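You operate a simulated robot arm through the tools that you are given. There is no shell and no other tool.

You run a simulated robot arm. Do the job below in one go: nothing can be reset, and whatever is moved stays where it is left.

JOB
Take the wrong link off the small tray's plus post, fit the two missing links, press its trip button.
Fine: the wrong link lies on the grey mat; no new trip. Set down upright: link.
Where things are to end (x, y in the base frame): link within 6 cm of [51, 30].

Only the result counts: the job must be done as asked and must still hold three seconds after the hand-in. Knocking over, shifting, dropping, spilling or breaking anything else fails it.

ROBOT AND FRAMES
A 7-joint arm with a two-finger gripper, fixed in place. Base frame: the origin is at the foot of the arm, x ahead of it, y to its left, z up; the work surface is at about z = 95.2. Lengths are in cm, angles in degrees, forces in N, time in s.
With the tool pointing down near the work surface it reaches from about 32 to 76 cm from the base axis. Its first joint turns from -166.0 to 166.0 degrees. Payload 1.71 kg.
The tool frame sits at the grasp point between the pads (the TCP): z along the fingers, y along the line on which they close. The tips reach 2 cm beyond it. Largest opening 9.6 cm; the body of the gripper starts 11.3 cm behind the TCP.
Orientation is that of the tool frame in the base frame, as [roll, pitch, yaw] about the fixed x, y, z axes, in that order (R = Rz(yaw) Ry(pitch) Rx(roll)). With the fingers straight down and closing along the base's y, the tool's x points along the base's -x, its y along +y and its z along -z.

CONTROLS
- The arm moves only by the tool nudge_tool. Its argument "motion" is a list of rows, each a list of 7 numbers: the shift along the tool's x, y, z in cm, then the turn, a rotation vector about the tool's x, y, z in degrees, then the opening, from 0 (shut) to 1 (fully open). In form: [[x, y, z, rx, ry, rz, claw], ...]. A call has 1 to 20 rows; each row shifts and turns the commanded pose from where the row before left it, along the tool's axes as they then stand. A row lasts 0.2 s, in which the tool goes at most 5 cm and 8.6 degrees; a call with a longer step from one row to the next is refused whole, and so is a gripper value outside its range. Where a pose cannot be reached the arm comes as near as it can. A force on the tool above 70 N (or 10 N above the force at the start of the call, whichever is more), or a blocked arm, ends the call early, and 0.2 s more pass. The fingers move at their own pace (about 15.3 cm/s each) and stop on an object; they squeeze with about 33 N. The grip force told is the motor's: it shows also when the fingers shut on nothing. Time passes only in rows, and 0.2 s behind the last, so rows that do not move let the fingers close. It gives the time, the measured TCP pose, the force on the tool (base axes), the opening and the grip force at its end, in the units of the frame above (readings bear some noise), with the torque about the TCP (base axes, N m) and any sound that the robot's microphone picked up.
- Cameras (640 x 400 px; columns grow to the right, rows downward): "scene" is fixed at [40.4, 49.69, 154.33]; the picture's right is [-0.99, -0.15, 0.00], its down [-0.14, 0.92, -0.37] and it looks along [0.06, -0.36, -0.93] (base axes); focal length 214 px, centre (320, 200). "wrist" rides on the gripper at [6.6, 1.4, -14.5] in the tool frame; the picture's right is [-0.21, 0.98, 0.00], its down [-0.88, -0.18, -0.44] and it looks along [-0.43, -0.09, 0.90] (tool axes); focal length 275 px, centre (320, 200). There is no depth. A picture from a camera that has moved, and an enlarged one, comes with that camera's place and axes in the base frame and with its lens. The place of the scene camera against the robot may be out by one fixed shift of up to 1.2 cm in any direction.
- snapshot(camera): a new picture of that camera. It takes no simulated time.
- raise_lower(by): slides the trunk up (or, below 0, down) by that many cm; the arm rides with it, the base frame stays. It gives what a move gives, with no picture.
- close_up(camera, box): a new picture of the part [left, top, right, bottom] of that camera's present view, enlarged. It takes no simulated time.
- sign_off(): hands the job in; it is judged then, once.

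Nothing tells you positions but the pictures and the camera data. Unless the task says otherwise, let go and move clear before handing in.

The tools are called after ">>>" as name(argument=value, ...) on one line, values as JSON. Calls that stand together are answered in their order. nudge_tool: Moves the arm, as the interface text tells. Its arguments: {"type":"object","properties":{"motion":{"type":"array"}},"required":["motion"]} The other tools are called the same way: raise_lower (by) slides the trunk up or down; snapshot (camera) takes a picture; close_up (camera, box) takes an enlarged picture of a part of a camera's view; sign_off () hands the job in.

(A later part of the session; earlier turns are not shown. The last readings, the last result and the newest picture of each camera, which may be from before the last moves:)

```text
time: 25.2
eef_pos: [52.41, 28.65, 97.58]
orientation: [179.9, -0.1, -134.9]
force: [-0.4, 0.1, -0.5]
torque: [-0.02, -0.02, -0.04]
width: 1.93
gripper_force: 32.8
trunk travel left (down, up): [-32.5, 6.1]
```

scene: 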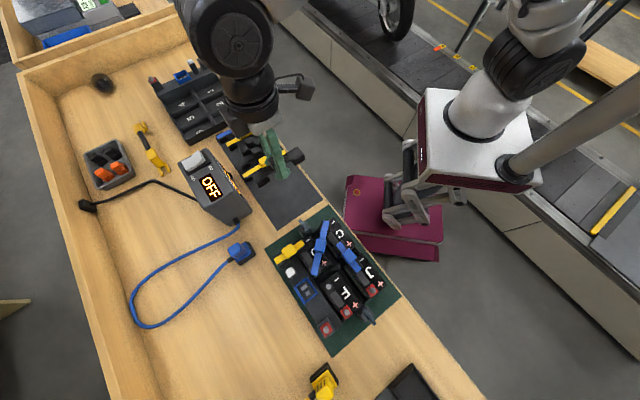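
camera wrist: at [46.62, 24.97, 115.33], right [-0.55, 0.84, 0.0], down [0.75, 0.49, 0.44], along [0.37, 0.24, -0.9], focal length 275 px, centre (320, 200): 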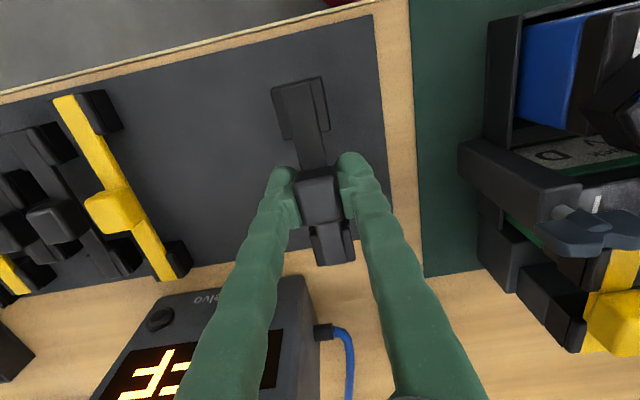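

>>> nudge_tool(motion=[[0, 0, 0.12, 0, 0, 0, 0.1], [0, 0, 0, 0, 0, 0, 0.1]])

>>> nudge_tool(motion=[[0, 0, 0.12, 0, 0, 0, 0.1], [0, 0, 0, 0, 0, 0, 0.1]])

>>> close_up(camera="scene", box=[250, 165, 330, 215])

```text
time: 25.8
eef_pos: [52.45, 28.64, 97.4]
orientation: [179.8, -0.1, -134.9]
force: [0.6, -0.5, -0.5]
torque: [0.02, 0.02, -0.01]
width: 1.93
gripper_force: 33.3
trunk travel left (down, up): [-32.5, 6.1]
```

```text
time: 26.4
eef_pos: [52.5, 28.66, 97.31]
orientation: [179.9, -0.1, -134.9]
force: [0.2, 0.8, 0.2]
torque: [-0.01, 0.02, 0.02]
width: 1.93
gripper_force: 32.5
trunk travel left (down, up): [-32.5, 6.1]
```

```text
8.00 times, centred on (290, 190) of scene
camera zoom: at [40.4, 49.69, 154.33], right [-0.99, -0.15, 0.0], down [-0.14, 0.92, -0.37], along [0.06, -0.36, -0.93], focal length 1716 px, centre (560, 280)
```

zoom: 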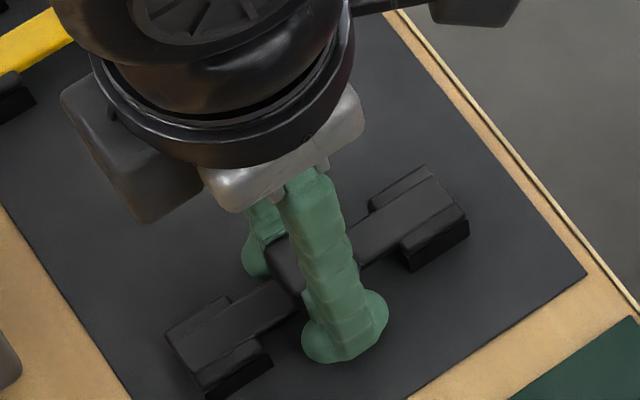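

>>> nudge_tool(motion=[[0, 0, 0.1, 0, 0, 0, 0.1], [0, 0, 0, 0, 0, 0, 0.1]])

>>> nudge_tool(motion=[[0, 0, 0.1, 0, 0, 0, 0.1], [0, 0, 0, 0, 0, 0, 0.1]])

```text
time: 27.0
eef_pos: [52.37, 28.52, 97.26]
orientation: [179.9, 0.1, -134.8]
force: [-0.9, -1.2, 4.0]
torque: [0.13, -0.17, -0.04]
width: 1.93
gripper_force: 33.2
trunk travel left (down, up): [-32.5, 6.1]
```

```text
time: 27.6
eef_pos: [52.43, 28.57, 97.27]
orientation: [179.8, 0.1, -134.8]
force: [-0.2, 0.4, 16.4]
torque: [-0.18, 0.16, -0.02]
width: 1.92
gripper_force: 32.7
trunk travel left (down, up): [-32.5, 6.1]
```

The feet are on the mat (contact at both feet). I'll ease off the load, open slightly and lift away.

>>> nudge_tool(motion=[[0, 0, -0.1, 0, 0, 0, 0.1], [0, 0, 0, 0, 0, 0, 0.36], [0, 0, 0, 0, 0, 0, 0.36], [0, 0, 0, 0, 0, 0, 0.36]])

>>> close_up(camera="wrist", box=[220, 60, 420, 185])

```text
time: 28.6
eef_pos: [52.22, 28.67, 97.25]
orientation: [179.9, -0.2, -134.9]
force: [-6.4, 5.1, 9.1]
torque: [0.0, -0.04, -0.02]
width: 2.86
gripper_force: 0.1
trunk travel left (down, up): [-32.5, 6.1]
```

```text
3.20 times, centred on (320, 122) of wrist
camera zoom: at [46.59, 25.04, 111.64], right [-0.55, 0.84, 0.0], down [0.75, 0.49, 0.44], along [0.37, 0.24, -0.9], focal length 881 px, centre (320, 448)
```

zoom: 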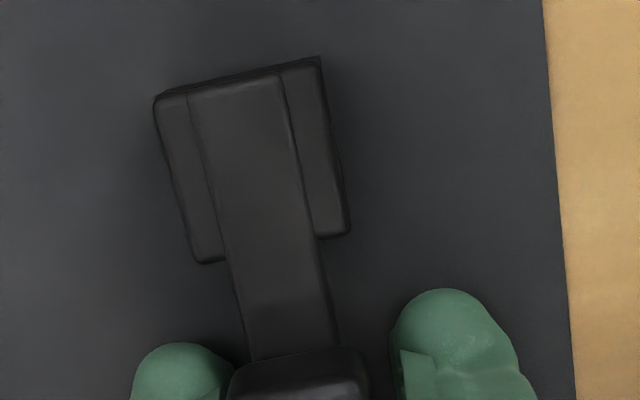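

>>> nudge_tool(motion=[[0, 0, -0.2, 0, 0, 0, 0.36], [0, 0, -0.3, 0, 0, 0, 0.36], [0, 0, 0, 0, 0, 0, 0.36]])

>>> close_up(camera="wrist", box=[220, 60, 420, 185])

>>> snapshot(camera="wrist")

```text
time: 29.4
eef_pos: [52.59, 28.43, 97.6]
orientation: [179.9, -0.1, -134.9]
force: [0.1, -0.4, -0.3]
torque: [0.01, 0.0, 0.01]
width: 3.45
gripper_force: 0.1
trunk travel left (down, up): [-32.5, 6.1]
```

```text
3.20 times, centred on (320, 122) of wrist
camera zoom: at [46.83, 24.96, 112.13], right [-0.55, 0.84, 0.0], down [0.75, 0.49, 0.44], along [0.37, 0.24, -0.9], focal length 881 px, centre (320, 448)
```

zoom: 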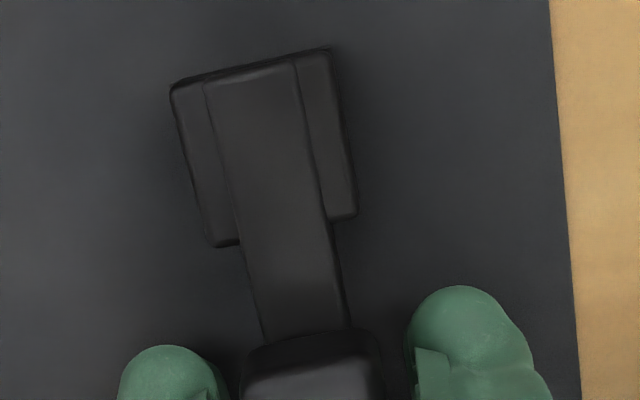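

```text
taken
camera wrist: at [46.83, 24.96, 112.13], right [-0.55, 0.84, 0.0], down [0.75, 0.49, 0.44], along [0.37, 0.24, -0.9], focal length 275 px, centre (320, 200)
```

wrist: 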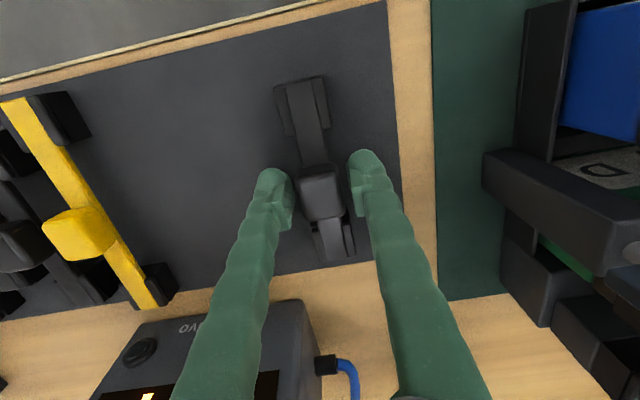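

The wrong link stands upright on the mat, released. I'll lift straight up, then move to look at the five spare links to measure their lengths.

>>> nudge_tool(motion=[[0, 0, -1, 0, 0, 0, 0.36], [0, 0, -2, 0, 0, 0, 0.36], [0, 0, -4, 0, 0, 0, 0.36], [0, 0, -4.5, 0, 0, 0, 0.36], [0, 0, -4.5, 0, 0, 0, 0.36], [0, 0, 0, 0, 0, 0, 0.36], [2.1, -3.65, 0, 0, 0, 0, 0.36], [2.1, -3.65, 0, 0, 0, 0, 0.36], [2.1, -3.65, 0, 0, 0, 0, 0.36], [2.1, -3.65, 0, 0, 0, 0, 0.36], [2.1, -3.65, 0, 0, 0, 0, 0.36], [0, 0, 0, 0, 0, 0, 0.36]])

>>> snapshot(camera="wrist")

>>> snapshot(camera="scene")

```text
time: 32.0
eef_pos: [58.38, 8.2, 113.71]
orientation: [-180.0, -0.1, -134.9]
force: [-0.1, 0.1, 0.3]
torque: [0.0, -0.03, -0.03]
width: 3.46
gripper_force: 0.1
trunk travel left (down, up): [-32.5, 6.1]
```

```text
taken
camera wrist: at [52.51, 4.75, 128.27], right [-0.55, 0.84, 0.0], down [0.75, 0.49, 0.44], along [0.37, 0.24, -0.9], focal length 275 px, centre (320, 200)
```

wrist: 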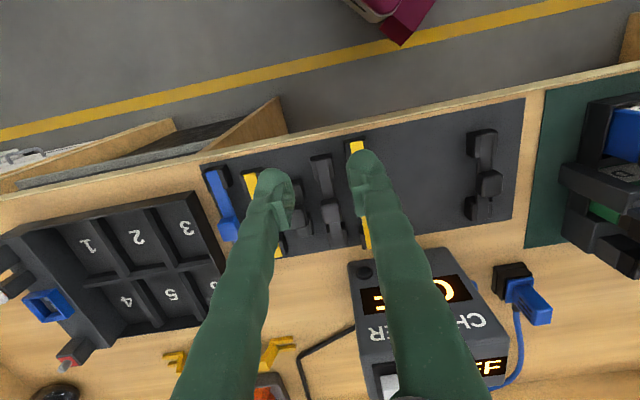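

```text
taken
```

scene: 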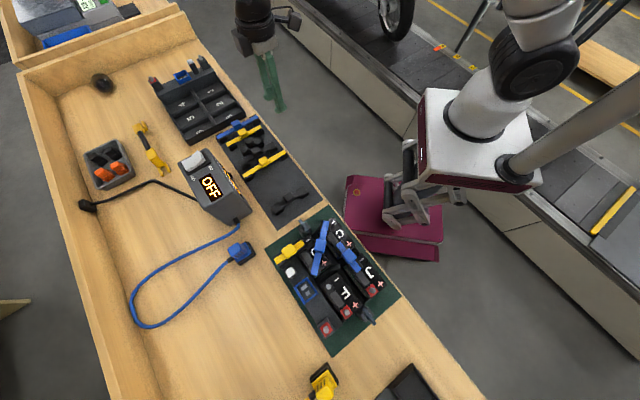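

>>> close_up(camera="scene", box=[208, 100, 304, 160])

>>> close_up(camera="scene", box=[208, 150, 336, 230])

>>> close_up(camera="scene", box=[260, 210, 388, 290])

>>> close_up(camera="scene", box=[276, 270, 404, 350])

>>> close_up(camera="wrist", box=[200, 130, 380, 260])

```text
6.67 times, centred on (256, 130) of scene
camera zoom: at [40.4, 49.69, 154.33], right [-0.99, -0.15, 0.0], down [-0.14, 0.92, -0.37], along [0.06, -0.36, -0.93], focal length 1430 px, centre (747, 667)
```

zoom: 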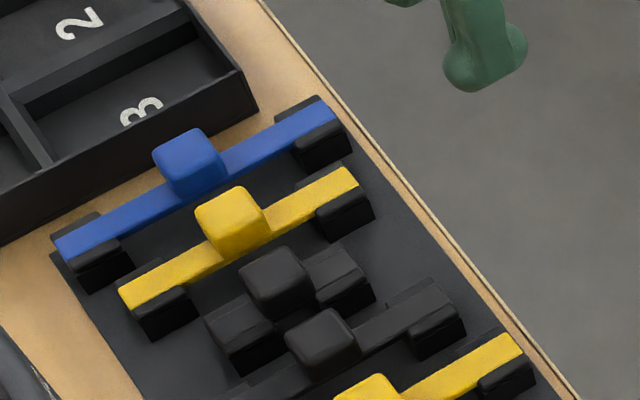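

```text
5.00 times, centred on (272, 190) of scene
camera zoom: at [40.4, 49.69, 154.33], right [-0.99, -0.15, 0.0], down [-0.14, 0.92, -0.37], along [0.06, -0.36, -0.93], focal length 1072 px, centre (560, 250)
```

zoom: 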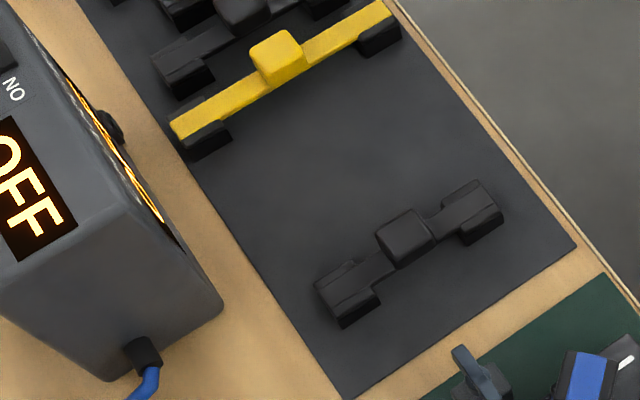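

```text
5.00 times, centred on (324, 250) of scene
camera zoom: at [40.4, 49.69, 154.33], right [-0.99, -0.15, 0.0], down [-0.14, 0.92, -0.37], along [0.06, -0.36, -0.93], focal length 1072 px, centre (300, -50)
```

zoom: 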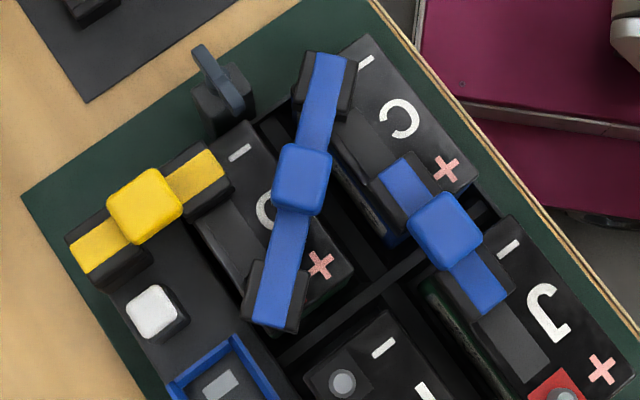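

```text
5.00 times, centred on (340, 310) of scene
camera zoom: at [40.4, 49.69, 154.33], right [-0.99, -0.15, 0.0], down [-0.14, 0.92, -0.37], along [0.06, -0.36, -0.93], focal length 1072 px, centre (220, -350)
```

zoom: 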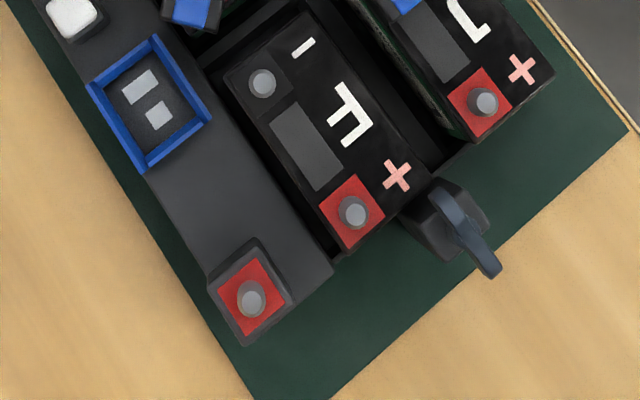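

```text
3.08 times, centred on (290, 195) of wrist
camera zoom: at [52.51, 4.75, 128.27], right [-0.55, 0.84, 0.0], down [0.75, 0.49, 0.44], along [0.37, 0.24, -0.9], focal length 847 px, centre (412, 215)
```

zoom: 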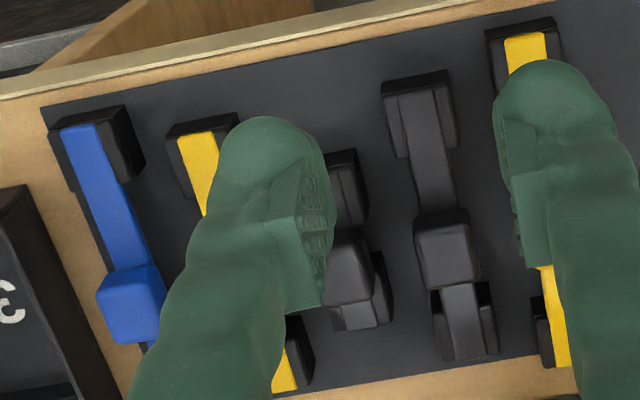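

All four relevant studs are now visible, and the wrong link is upright on the mat. To choose the right spares I'll move the wrist camera so the spares are seen unobstructed and measure them.

>>> nudge_tool(motion=[[-3.6, -0.9, 0, 0, 0, 0, 0.36], [-3.6, -0.9, 0, 0, 0, 0, 0.36], [-3.6, -0.9, 0, 0, 0, 0, 0.36], [0, 0, 0, 0, 0, 0, 0.36]])

>>> snapshot(camera="wrist")

>>> close_up(camera="wrist", box=[180, 50, 340, 150])

>>> close_up(camera="wrist", box=[280, 50, 440, 150])

```text
time: 33.0
eef_pos: [67.56, 14.1, 113.92]
orientation: [179.9, -0.1, -134.9]
force: [-0.4, -0.1, -0.6]
torque: [0.03, -0.01, 0.0]
width: 3.45
gripper_force: 0.0
trunk travel left (down, up): [-32.5, 6.1]
```

```text
taken
camera wrist: at [61.75, 10.46, 128.43], right [-0.55, 0.84, 0.0], down [0.75, 0.49, 0.44], along [0.37, 0.24, -0.9], focal length 275 px, centre (320, 200)
```

wrist: 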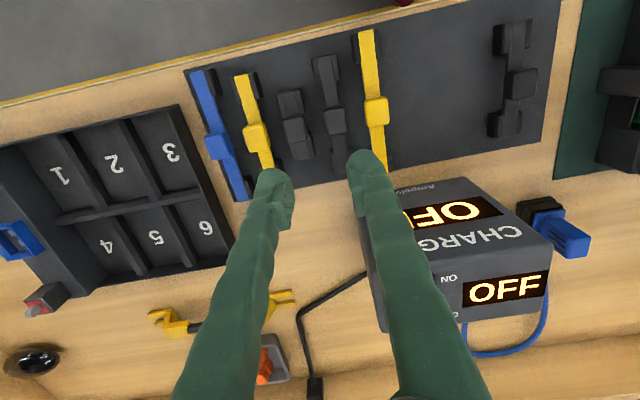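

```text
4.00 times, centred on (260, 100) of wrist
camera zoom: at [61.75, 10.46, 128.43], right [-0.55, 0.84, 0.0], down [0.75, 0.49, 0.44], along [0.37, 0.24, -0.9], focal length 1101 px, centre (560, 600)
```

zoom: 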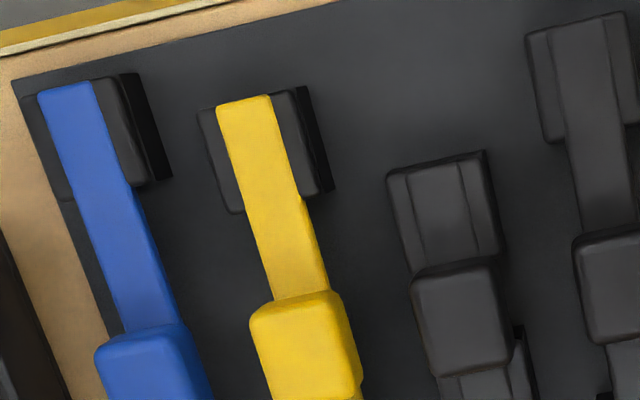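

```text
4.00 times, centred on (360, 100) of wrist
camera zoom: at [61.75, 10.46, 128.43], right [-0.55, 0.84, 0.0], down [0.75, 0.49, 0.44], along [0.37, 0.24, -0.9], focal length 1101 px, centre (160, 600)
```

zoom: 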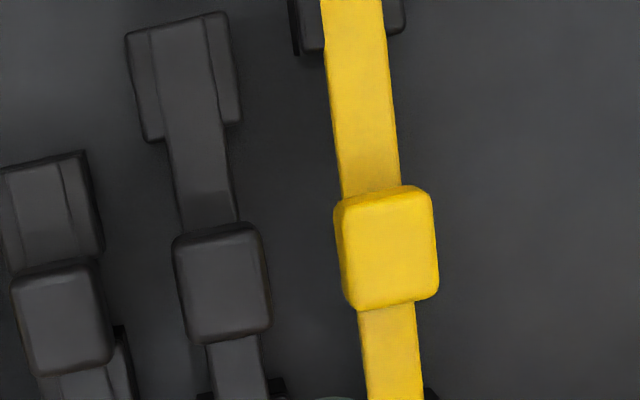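

>>> close_up(camera="wrist", box=[180, 100, 340, 200])

>>> close_up(camera="wrist", box=[290, 10, 450, 110])

>>> close_up(camera="wrist", box=[290, 90, 450, 190])

>>> close_up(camera="wrist", box=[430, 10, 590, 110])

>>> close_up(camera="wrist", box=[430, 60, 590, 160])

```text
4.00 times, centred on (260, 150) of wrist
camera zoom: at [61.75, 10.46, 128.43], right [-0.55, 0.84, 0.0], down [0.75, 0.49, 0.44], along [0.37, 0.24, -0.9], focal length 1101 px, centre (560, 400)
```

zoom: 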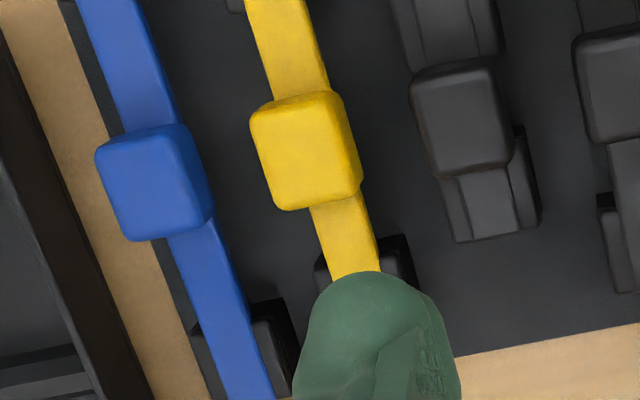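

```text
4.00 times, centred on (370, 60) of wrist
camera zoom: at [61.75, 10.46, 128.43], right [-0.55, 0.84, 0.0], down [0.75, 0.49, 0.44], along [0.37, 0.24, -0.9], focal length 1101 px, centre (120, 760)
```

zoom: 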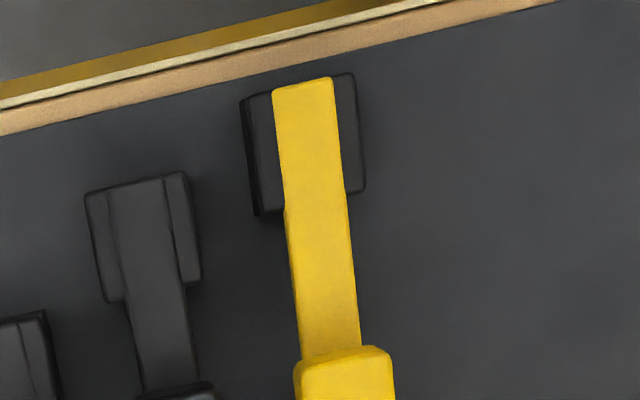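

```text
4.00 times, centred on (370, 140) of wrist
camera zoom: at [61.75, 10.46, 128.43], right [-0.55, 0.84, 0.0], down [0.75, 0.49, 0.44], along [0.37, 0.24, -0.9], focal length 1101 px, centre (120, 440)
```

zoom: 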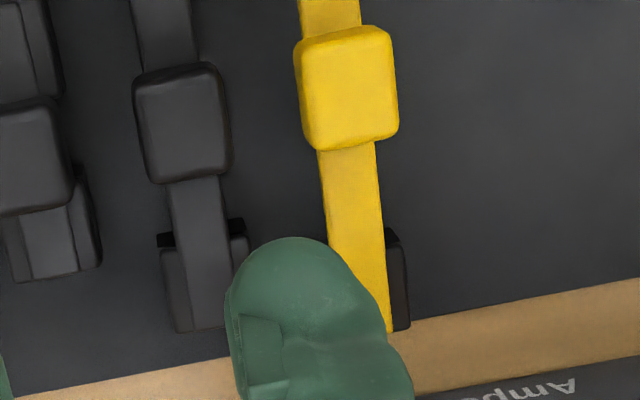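

```text
4.00 times, centred on (510, 60) of wrist
camera zoom: at [61.75, 10.46, 128.43], right [-0.55, 0.84, 0.0], down [0.75, 0.49, 0.44], along [0.37, 0.24, -0.9], focal length 1101 px, centre (-440, 760)
```

zoom: 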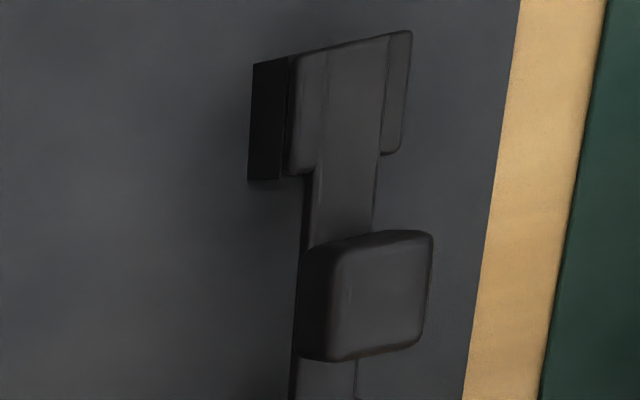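

```text
4.00 times, centred on (510, 110) of wrist
camera zoom: at [61.75, 10.46, 128.43], right [-0.55, 0.84, 0.0], down [0.75, 0.49, 0.44], along [0.37, 0.24, -0.9], focal length 1101 px, centre (-440, 560)
```

zoom: 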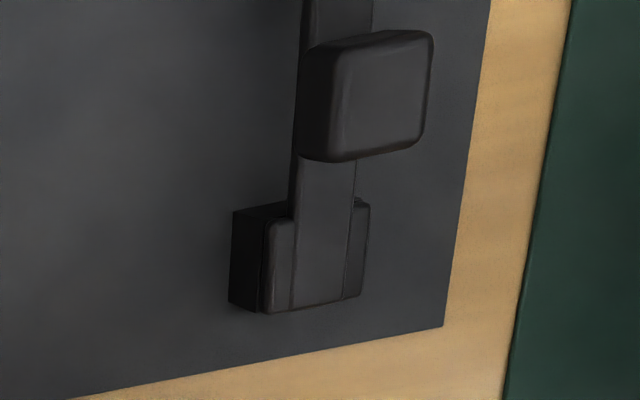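

I'll back the arm out of the scene camera's view so I can measure link ends and posts with high zoom from one fixed camera.

>>> nudge_tool(motion=[[4.3, 0.1, -0.5, 0, 0, 0, 0.36], [4.3, 0.1, -0.5, 0, 0, 0, 0.36], [4.3, 0.1, -0.5, 0, 0, 0, 0.36], [4.3, 0.1, -0.5, 0, 0, 0, 0.36], [0, 0, 0, 0, 0, 0, 0.36]])

>>> close_up(camera="scene", box=[212, 110, 260, 140])

>>> close_up(camera="scene", box=[236, 110, 292, 145])

>>> close_up(camera="scene", box=[220, 135, 276, 170])

>>> close_up(camera="scene", box=[248, 135, 304, 170])

>>> close_up(camera="scene", box=[265, 180, 321, 215])

>>> close_up(camera="scene", box=[300, 210, 356, 245])

>>> close_up(camera="scene", box=[300, 245, 356, 280])

>>> close_up(camera="scene", box=[268, 232, 324, 267])

```text
time: 34.2
eef_pos: [54.98, 2.41, 115.86]
orientation: [179.9, 0.0, -134.9]
force: [0.5, -0.4, 0.6]
torque: [-0.02, 0.01, 0.01]
width: 3.47
gripper_force: 0.1
trunk travel left (down, up): [-32.5, 6.1]
```

```text
13.33 times, centred on (236, 125) of scene
camera zoom: at [40.4, 49.69, 154.33], right [-0.99, -0.15, 0.0], down [-0.14, 0.92, -0.37], along [0.06, -0.36, -0.93], focal length 2860 px, centre (1440, 1200)
```

zoom: 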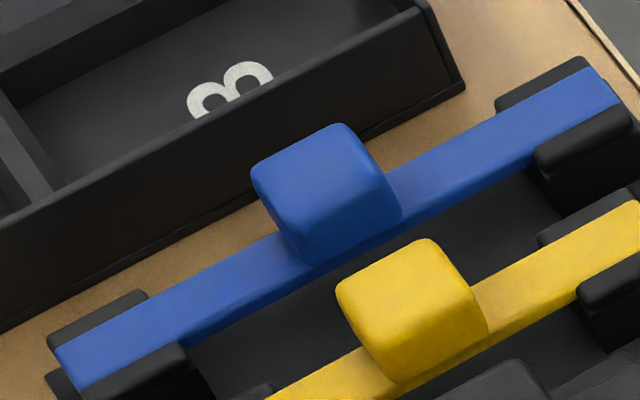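

```text
11.43 times, centred on (264, 128) of scene
camera zoom: at [40.4, 49.69, 154.33], right [-0.99, -0.15, 0.0], down [-0.14, 0.92, -0.37], along [0.06, -0.36, -0.93], focal length 2451 px, centre (960, 1029)
```

zoom: 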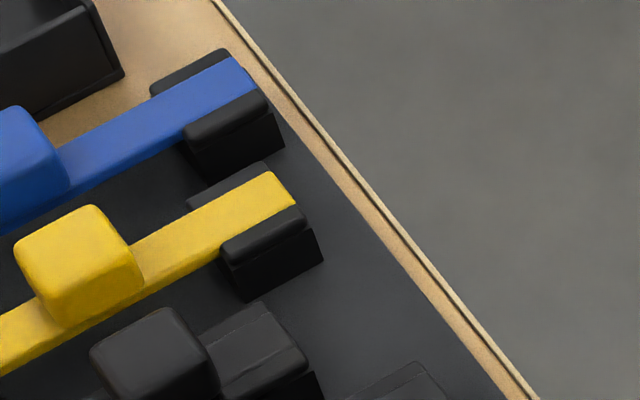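

```text
11.43 times, centred on (248, 152) of scene
camera zoom: at [40.4, 49.69, 154.33], right [-0.99, -0.15, 0.0], down [-0.14, 0.92, -0.37], along [0.06, -0.36, -0.93], focal length 2451 px, centre (1143, 743)
```

zoom: 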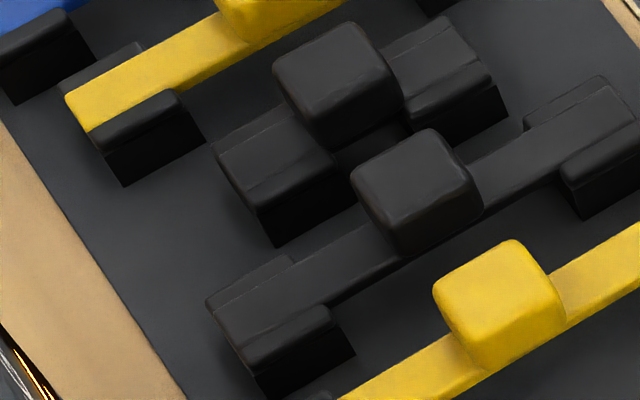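

```text
11.43 times, centred on (276, 152) of scene
camera zoom: at [40.4, 49.69, 154.33], right [-0.99, -0.15, 0.0], down [-0.14, 0.92, -0.37], along [0.06, -0.36, -0.93], focal length 2451 px, centre (823, 743)
```

zoom: 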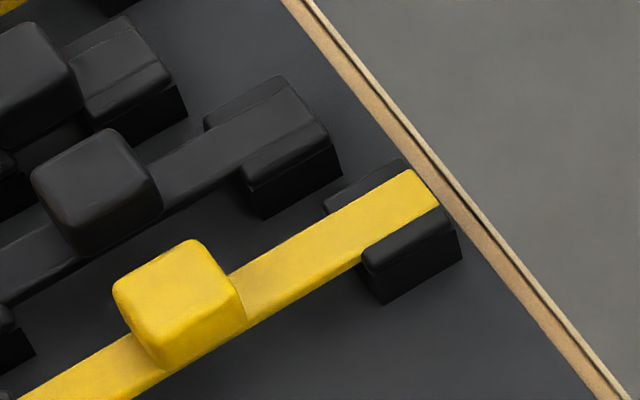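

```text
11.43 times, centred on (293, 198) of scene
camera zoom: at [40.4, 49.69, 154.33], right [-0.99, -0.15, 0.0], down [-0.14, 0.92, -0.37], along [0.06, -0.36, -0.93], focal length 2451 px, centre (629, 229)
```

zoom: 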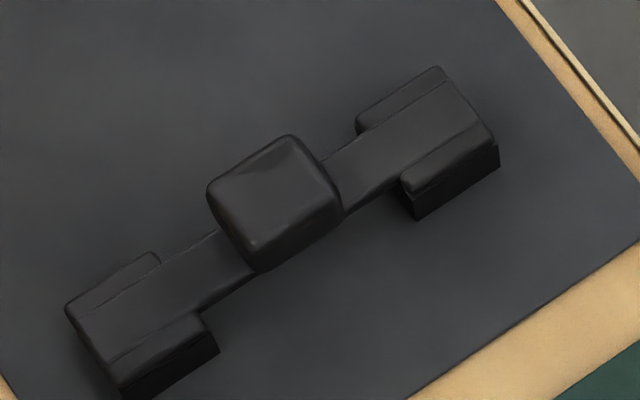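

```text
11.43 times, centred on (328, 228) of scene
camera zoom: at [40.4, 49.69, 154.33], right [-0.99, -0.15, 0.0], down [-0.14, 0.92, -0.37], along [0.06, -0.36, -0.93], focal length 2451 px, centre (229, -114)
```

zoom: 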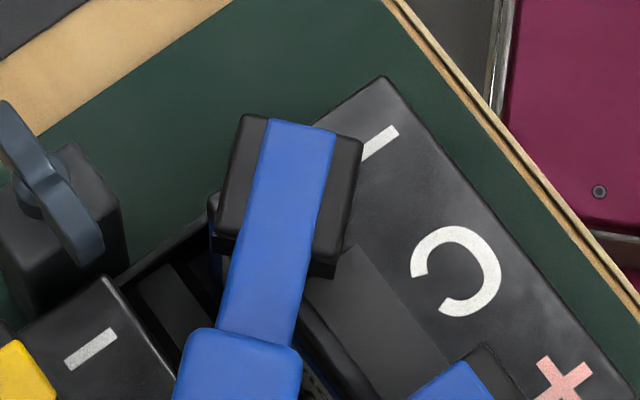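

```text
11.43 times, centred on (328, 262) of scene
camera zoom: at [40.4, 49.69, 154.33], right [-0.99, -0.15, 0.0], down [-0.14, 0.92, -0.37], along [0.06, -0.36, -0.93], focal length 2451 px, centre (229, -514)
```

zoom: 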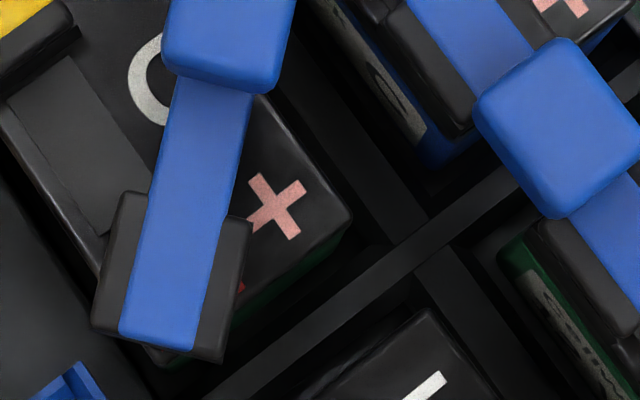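

```text
11.43 times, centred on (296, 250) of scene
camera zoom: at [40.4, 49.69, 154.33], right [-0.99, -0.15, 0.0], down [-0.14, 0.92, -0.37], along [0.06, -0.36, -0.93], focal length 2451 px, centre (594, -366)
```

zoom: 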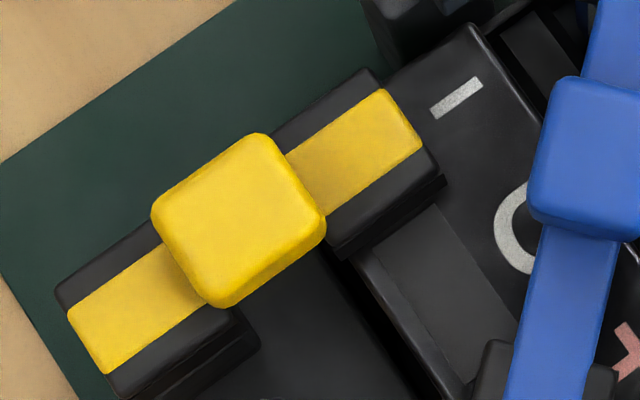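

Lengths so far (overall): fitted yellow ≈7.5, spare short black ≈7.45; fitted diagonal blue ≈12.5, spare yellow‑medium ≈12.4, spare black‑long ≈12.35; the other two spares ≈14.8 (too long). I'll measure the four bare posts at high zoom.

>>> close_up(camera="scene", box=[308, 300, 364, 335])

>>> close_up(camera="scene", box=[312, 270, 384, 315])

>>> close_up(camera="scene", box=[280, 258, 336, 293])

>>> close_up(camera="scene", box=[328, 238, 384, 273])

```text
11.43 times, centred on (336, 318) of scene
camera zoom: at [40.4, 49.69, 154.33], right [-0.99, -0.15, 0.0], down [-0.14, 0.92, -0.37], along [0.06, -0.36, -0.93], focal length 2451 px, centre (137, -1143)
```

zoom: 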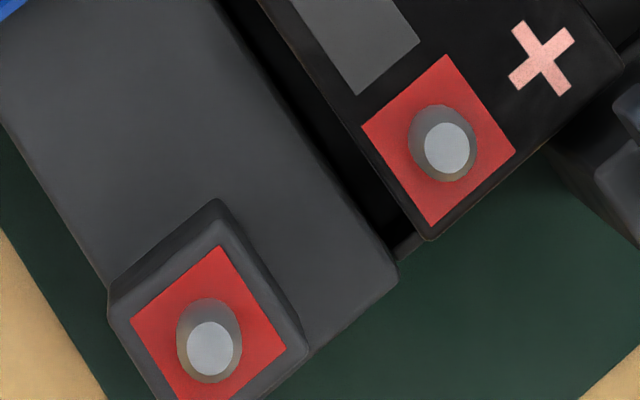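

```text
8.89 times, centred on (348, 292) of scene
camera zoom: at [40.4, 49.69, 154.33], right [-0.99, -0.15, 0.0], down [-0.14, 0.92, -0.37], along [0.06, -0.36, -0.93], focal length 1906 px, centre (71, -622)
```

zoom: 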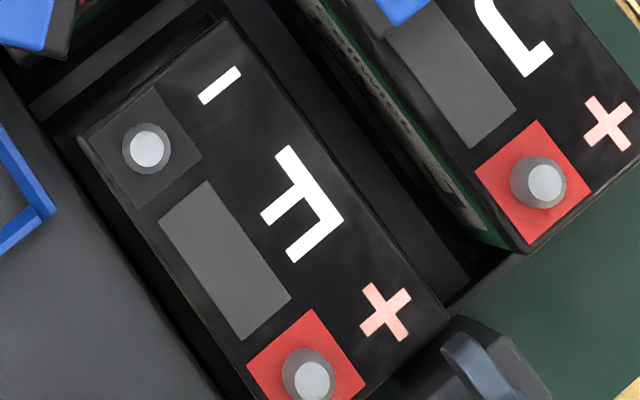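

```text
11.43 times, centred on (308, 276) of scene
camera zoom: at [40.4, 49.69, 154.33], right [-0.99, -0.15, 0.0], down [-0.14, 0.92, -0.37], along [0.06, -0.36, -0.93], focal length 2451 px, centre (457, -663)
```

zoom: 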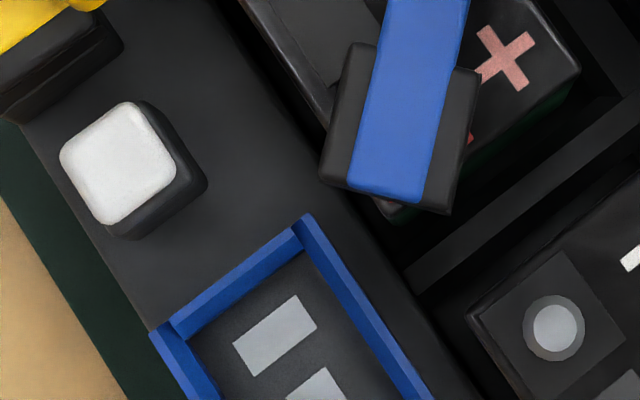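

```text
11.43 times, centred on (356, 256) of scene
camera zoom: at [40.4, 49.69, 154.33], right [-0.99, -0.15, 0.0], down [-0.14, 0.92, -0.37], along [0.06, -0.36, -0.93], focal length 2451 px, centre (-91, -434)
```

zoom: 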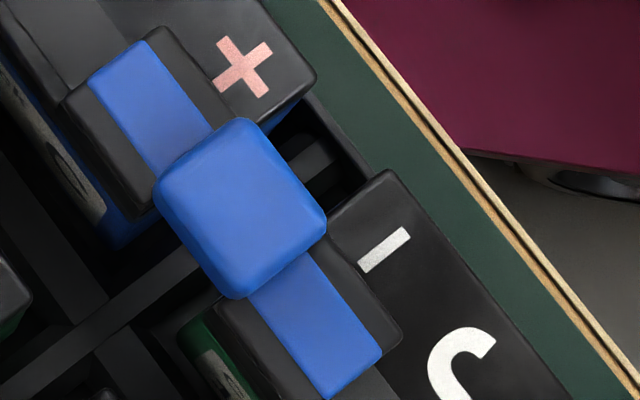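

>>> close_up(camera="scene", box=[260, 260, 420, 360])

>>> close_up(camera="scene", box=[255, 200, 415, 300])

```text
4.00 times, centred on (340, 310) of scene
camera zoom: at [40.4, 49.69, 154.33], right [-0.99, -0.15, 0.0], down [-0.14, 0.92, -0.37], along [0.06, -0.36, -0.93], focal length 858 px, centre (240, -240)
```

zoom: 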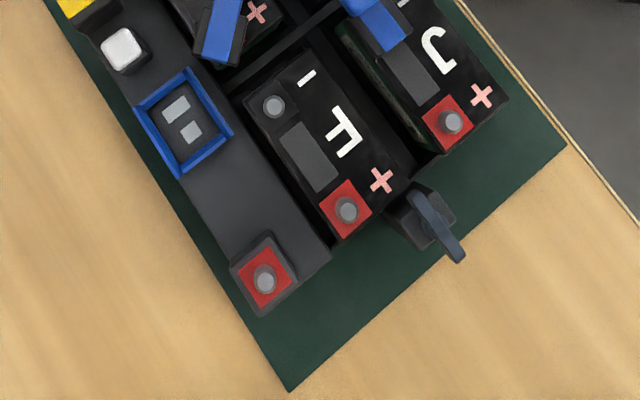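

```text
4.00 times, centred on (335, 250) of scene
camera zoom: at [40.4, 49.69, 154.33], right [-0.99, -0.15, 0.0], down [-0.14, 0.92, -0.37], along [0.06, -0.36, -0.93], focal length 858 px, centre (260, 0)
```

zoom: 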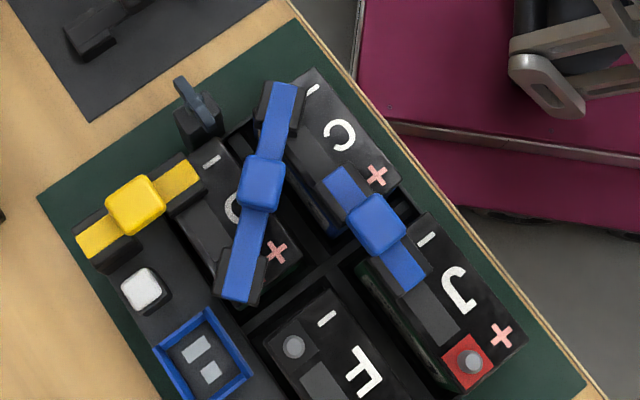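

The scene camera's fixed offset works out to roughly (−0.4, +0.35, +1.1) cm, and cell F sits slightly off (its + stud to the tray plus post spans ~5.5 cm). I'll look at those posts with the wrist camera close to straight overhead to get accurate positions.

>>> nudge_tool(motion=[[-2.37, 4.24, -0.2, 0, 0, 0, 0.36], [-2.37, 4.24, -0.2, 0, 0, 0, 0.36], [-2.37, 4.24, -0.2, 0, 0, 0, 0.36], [-2.37, 4.24, -0.2, 0, 0, 0, 0.36], [-2.37, 4.24, -0.2, 0, 0, 0, 0.36], [-2.37, 4.24, -0.2, 0, 0, 0, 0.36], [-2.37, 4.24, -0.2, 0, 0, 0, 0.36], [-2.37, 4.24, -0.2, 0, 0, 0, 0.36], [-2.37, 4.24, -0.2, 0, 0, 0, 0.36], [-2.37, 4.24, -0.2, 0, 0, 0, 0.36], [-2.37, 4.24, 0, 0, 0, 0, 0.36], [-2.37, 4.24, 0, 0, 0, 0, 0.36], [0, 0, 0, 0, 0, 0, 0.36], [0, 0, 0, 0, 0, 0, 0.36]])

>>> snapshot(camera="wrist")

```text
time: 37.2
eef_pos: [38.97, 58.63, 117.58]
orientation: [180.0, -0.2, -134.8]
force: [0.1, 1.1, 0.4]
torque: [-0.02, 0.0, -0.02]
width: 3.42
gripper_force: 0.0
trunk travel left (down, up): [-32.5, 6.1]
```

```text
taken
camera wrist: at [33.4, 55.09, 132.07], right [-0.55, 0.84, 0.0], down [0.75, 0.49, 0.44], along [0.37, 0.24, -0.9], focal length 275 px, centre (320, 200)
```

wrist: 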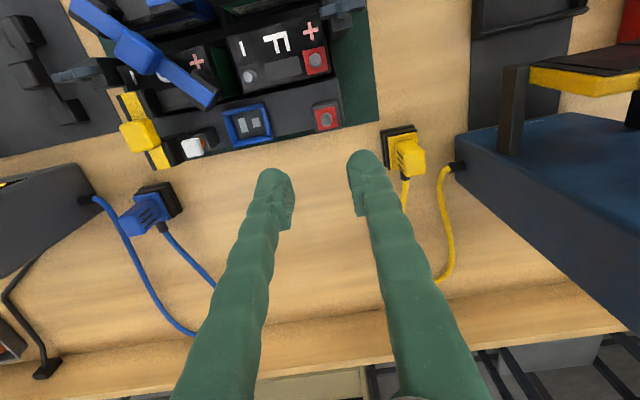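

>>> close_up(camera="wrist", box=[220, 30, 380, 130])

>>> close_up(camera="wrist", box=[110, 70, 270, 170])

>>> close_up(camera="wrist", box=[60, 0, 220, 100])

>>> close_up(camera="wrist", box=[200, 0, 360, 100])

```text
4.00 times, centred on (300, 80) of wrist
camera zoom: at [33.4, 55.09, 132.07], right [-0.55, 0.84, 0.0], down [0.75, 0.49, 0.44], along [0.37, 0.24, -0.9], focal length 1101 px, centre (400, 680)
```

zoom: 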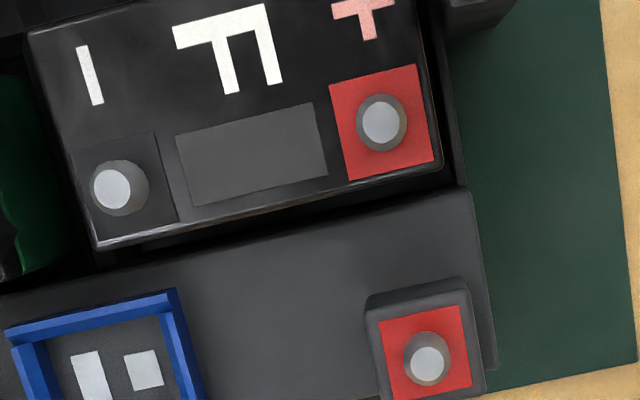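

```text
4.00 times, centred on (190, 120) of wrist
camera zoom: at [33.4, 55.09, 132.07], right [-0.55, 0.84, 0.0], down [0.75, 0.49, 0.44], along [0.37, 0.24, -0.9], focal length 1101 px, centre (840, 520)
```

zoom: 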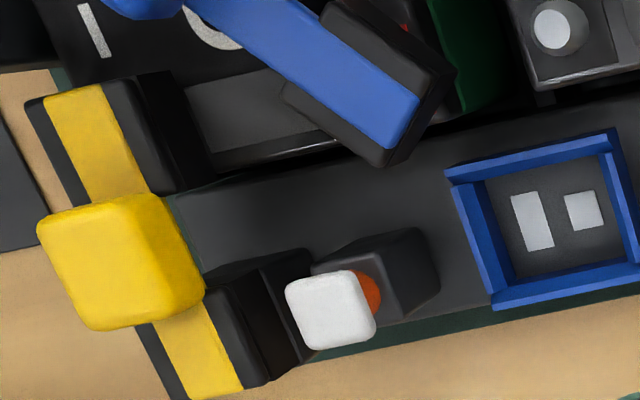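

```text
4.00 times, centred on (140, 50) of wrist
camera zoom: at [33.4, 55.09, 132.07], right [-0.55, 0.84, 0.0], down [0.75, 0.49, 0.44], along [0.37, 0.24, -0.9], focal length 1101 px, centre (1040, 800)
```

zoom: 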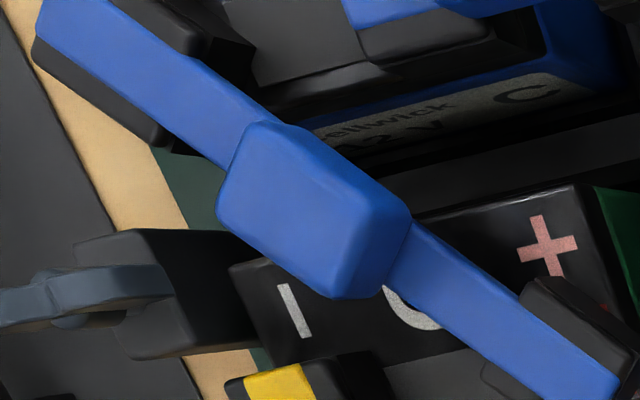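

```text
4.00 times, centred on (280, 50) of wrist
camera zoom: at [33.4, 55.09, 132.07], right [-0.55, 0.84, 0.0], down [0.75, 0.49, 0.44], along [0.37, 0.24, -0.9], focal length 1101 px, centre (480, 800)
```

zoom: 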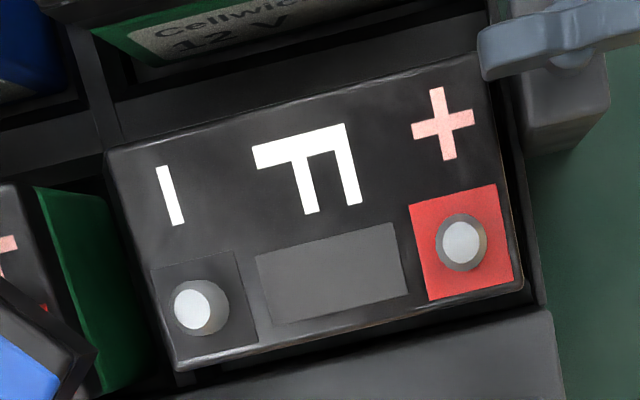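

The wrist view agrees with the corrected scene view: F+ ≈(33.26, 54.5), tray plus ≈(37.26, 58.45), F− ≈(37.98, 49.9). Next I'll go to the short black spare (matches the 7.5 cm fitted yellow) and hover over its knob.

>>> nudge_tool(motion=[[1.05, -4.5, 0, 0, 0, 0, 0.36], [1.05, -4.5, 0, 0, 0, 0, 0.36], [1.05, -4.5, 0, 0, 0, 0, 0.36], [1.05, -4.5, 0, 0, 0, 0, 0.36], [1.05, -4.5, 0, 0, 0, 0, 0.36], [1.05, -4.5, 0, 0, 0, 0, 0.36], [1.05, -4.5, 0, 0, 0, 0, 0.36], [1.05, -4.5, 0, 0, 0, 0, 0.36], [1.05, -4.5, 0, 0, 0, 0, 0.36], [1.05, -4.5, 0, 0, 0, 0, 0.36], [1.05, -4.5, 0, 0, 0, 0, 0.36], [1.05, -4.5, 0, 0, 0, 0, 0.34], [0, 0, 0, 0, 0, 0, 0.34]])

>>> nudge_tool(motion=[[0, 0, 4, 0, 0, 0, 0.34], [0, 0, 4, 0, 0, 0, 0.34], [0, 0, 3, 0, 0, 0, 0.34], [0, 0, 0, 0, 0, 0, 0.34]])

>>> snapshot(camera="wrist")

>>> close_up(camera="wrist", box=[220, 90, 420, 215])

```text
time: 40.0
eef_pos: [68.84, 11.02, 117.3]
orientation: [179.9, -0.2, -134.9]
force: [-0.1, -0.1, -0.4]
torque: [-0.03, 0.0, -0.03]
width: 3.27
gripper_force: 0.1
trunk travel left (down, up): [-32.5, 6.1]
```

```text
time: 41.0
eef_pos: [68.67, 10.95, 106.28]
orientation: [180.0, -0.1, -134.8]
force: [0.1, -0.8, 0.4]
torque: [-0.01, -0.02, -0.03]
width: 3.23
gripper_force: 0.1
trunk travel left (down, up): [-32.5, 6.1]
```

```text
taken
camera wrist: at [62.96, 7.39, 120.78], right [-0.55, 0.84, 0.0], down [0.75, 0.49, 0.44], along [0.37, 0.24, -0.9], focal length 275 px, centre (320, 200)
```

wrist: 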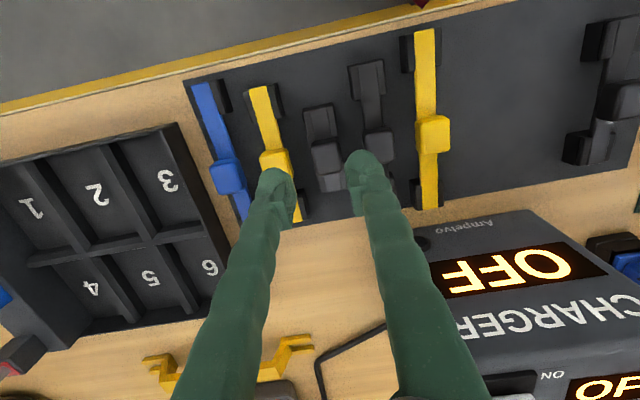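

```text
3.20 times, centred on (320, 152) of wrist
camera zoom: at [62.96, 7.39, 120.78], right [-0.55, 0.84, 0.0], down [0.75, 0.49, 0.44], along [0.37, 0.24, -0.9], focal length 881 px, centre (320, 352)
```

zoom: 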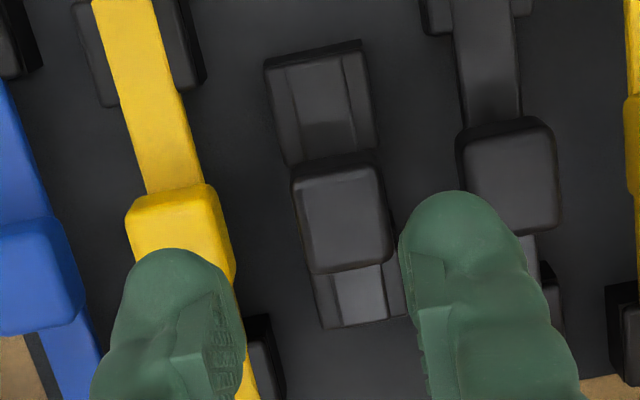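

The short black link's knob is about 0.7 cm off the tool centre. I'll correct, go lower, and recheck clearance to neighbours.

>>> nudge_tool(motion=[[-0.44, 0.56, 0, 0, 0, 0, 0.34], [0, 0, 3, 0, 0, 0, 0.34], [0, 0, 2.5, 0, 0, 0, 0.34], [0, 0, 0, 0, 0, 0, 0.34]])

>>> close_up(camera="wrist", box=[220, 90, 420, 215])

```text
time: 42.0
eef_pos: [68.4, 11.71, 101.08]
orientation: [179.8, -0.1, -135.0]
force: [0.4, -0.1, -0.7]
torque: [-0.01, 0.02, 0.05]
width: 3.25
gripper_force: 0.1
trunk travel left (down, up): [-32.5, 6.1]
```

```text
3.20 times, centred on (320, 152) of wrist
camera zoom: at [62.72, 8.06, 115.57], right [-0.55, 0.84, 0.0], down [0.75, 0.49, 0.44], along [0.37, 0.24, -0.9], focal length 881 px, centre (320, 352)
```

zoom: 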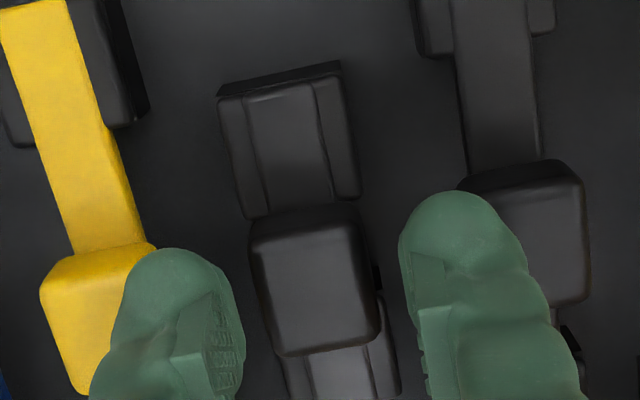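

>>> nudge_tool(motion=[[-0.2, -0.1, 1.2, 0, 0, 1, 0.34], [0, 0, 1.2, 0, 0, 0, 0.34], [0, 0, 1.0, 0, 0, 0, 0.34], [0, 0, 0, 0, 0, 0, 0.34]])

>>> close_up(camera="wrist", box=[220, 90, 420, 215])

```text
time: 42.7
eef_pos: [67.73, 12.0, 101.06]
orientation: [-178.4, 1.7, -136.1]
force: [-6.8, -9.2, 25.6]
torque: [-0.7, -0.12, -0.27]
width: 3.46
gripper_force: 2.2
trunk travel left (down, up): [-32.5, 6.1]
stopped in row 3: the force on the tool passed its limit at 72 N (the readings are from after the stop); the commanded pose is now the measured one
```

```text
3.20 times, centred on (320, 152) of wrist
camera zoom: at [61.33, 8.37, 115.25], right [-0.53, 0.85, -0.02], down [0.74, 0.47, 0.48], along [0.41, 0.24, -0.88], focal length 881 px, centre (320, 352)
```

zoom: 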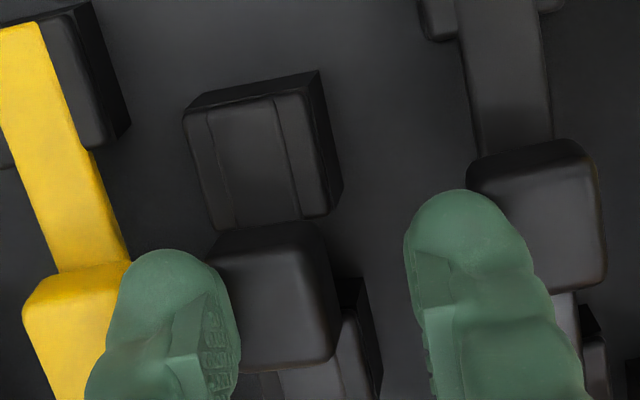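

The left finger hit something on the way down (stopped at 72 N). I'll retreat straight up and look before doing anything else.

>>> nudge_tool(motion=[[0, 0, -1.5, 0, 0, 0, 0.36], [0, 0, -2.5, 0, 0, 0, 0.36], [0, 0, -3, 0, 0, 0, 0.36], [0, 0, 0, 0, 0, 0, 0.36]])

>>> snapshot(camera="wrist")

>>> close_up(camera="wrist", box=[200, 60, 440, 210])

```text
time: 43.7
eef_pos: [67.78, 12.18, 107.32]
orientation: [-178.9, 1.6, -136.0]
force: [0.8, -0.5, -0.3]
torque: [0.02, -0.01, 0.02]
width: 3.47
gripper_force: 0.1
trunk travel left (down, up): [-32.5, 6.1]
```

```text
taken
camera wrist: at [61.55, 8.62, 121.43], right [-0.53, 0.85, -0.01], down [0.74, 0.47, 0.47], along [0.41, 0.24, -0.88], focal length 275 px, centre (320, 200)
```

wrist: 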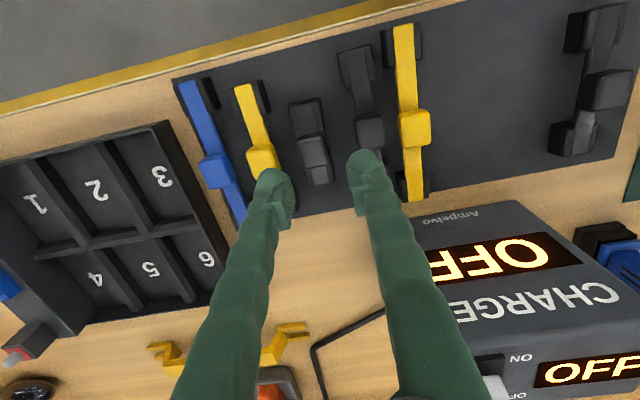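

```text
2.67 times, centred on (320, 135) of wrist
camera zoom: at [61.55, 8.62, 121.43], right [-0.53, 0.85, -0.01], down [0.74, 0.47, 0.47], along [0.41, 0.24, -0.88], focal length 734 px, centre (320, 373)
```

zoom: 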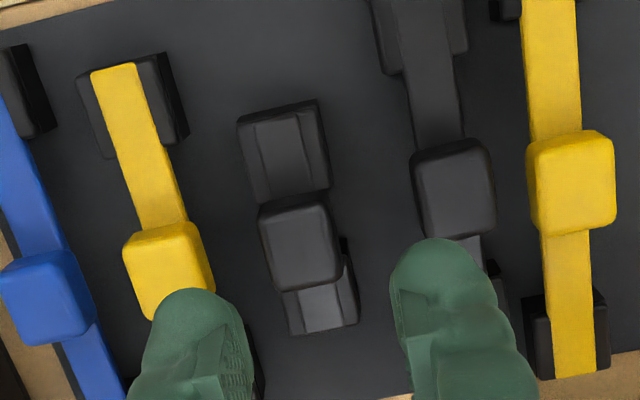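

All links are still upright, but the long black spare was pushed about a centimetre; the fingers are evidently 2 cm thick along the closing line. I'll level the tool and turn 90° so the fingers close along the bars instead, which keeps clear of neighbouring links, then look again.

>>> nudge_tool(motion=[[0, 0, -4, -1.08, 1.6, 0, 0.36], [0, 0, 0, 0, 0, 8.3, 0.36], [0, 0, 0, 0, 0, 8.3, 0.36], [0, 0, 0, 0, 0, 8.3, 0.36], [0, 0, 0, 0, 0, 8.3, 0.36], [0, 0, 0, 0, 0, 8.3, 0.36], [0, 0, 0, 0, 0, 8.3, 0.36], [0, 0, 0, 0, 0, 8.3, 0.36], [0, 0, 0, 0, 0, 8.3, 0.36], [0, 0, 0, 0, 0, 8.3, 0.36], [0, 0, 0, 0, 0, 8.3, 0.36], [0, 0, 0, 0, 0, 6, 0.36], [0, 0, 0, 0, 0, 0, 0.36]])

>>> snapshot(camera="wrist")

```text
time: 46.5
eef_pos: [67.75, 12.06, 111.32]
orientation: [-180.0, 0.0, 134.8]
force: [-0.1, 0.4, -0.5]
torque: [0.0, -0.01, -0.02]
width: 3.45
gripper_force: 0.2
trunk travel left (down, up): [-32.5, 6.1]
```

```text
taken
camera wrist: at [63.96, 17.76, 125.85], right [0.84, 0.54, 0.0], down [0.49, -0.75, 0.44], along [0.24, -0.37, -0.9], focal length 275 px, centre (320, 200)
```

wrist: 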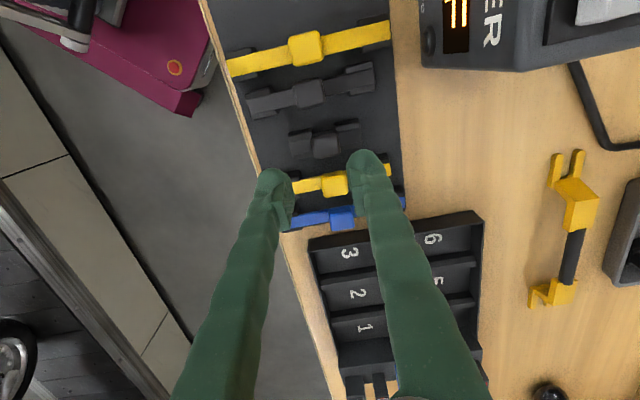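

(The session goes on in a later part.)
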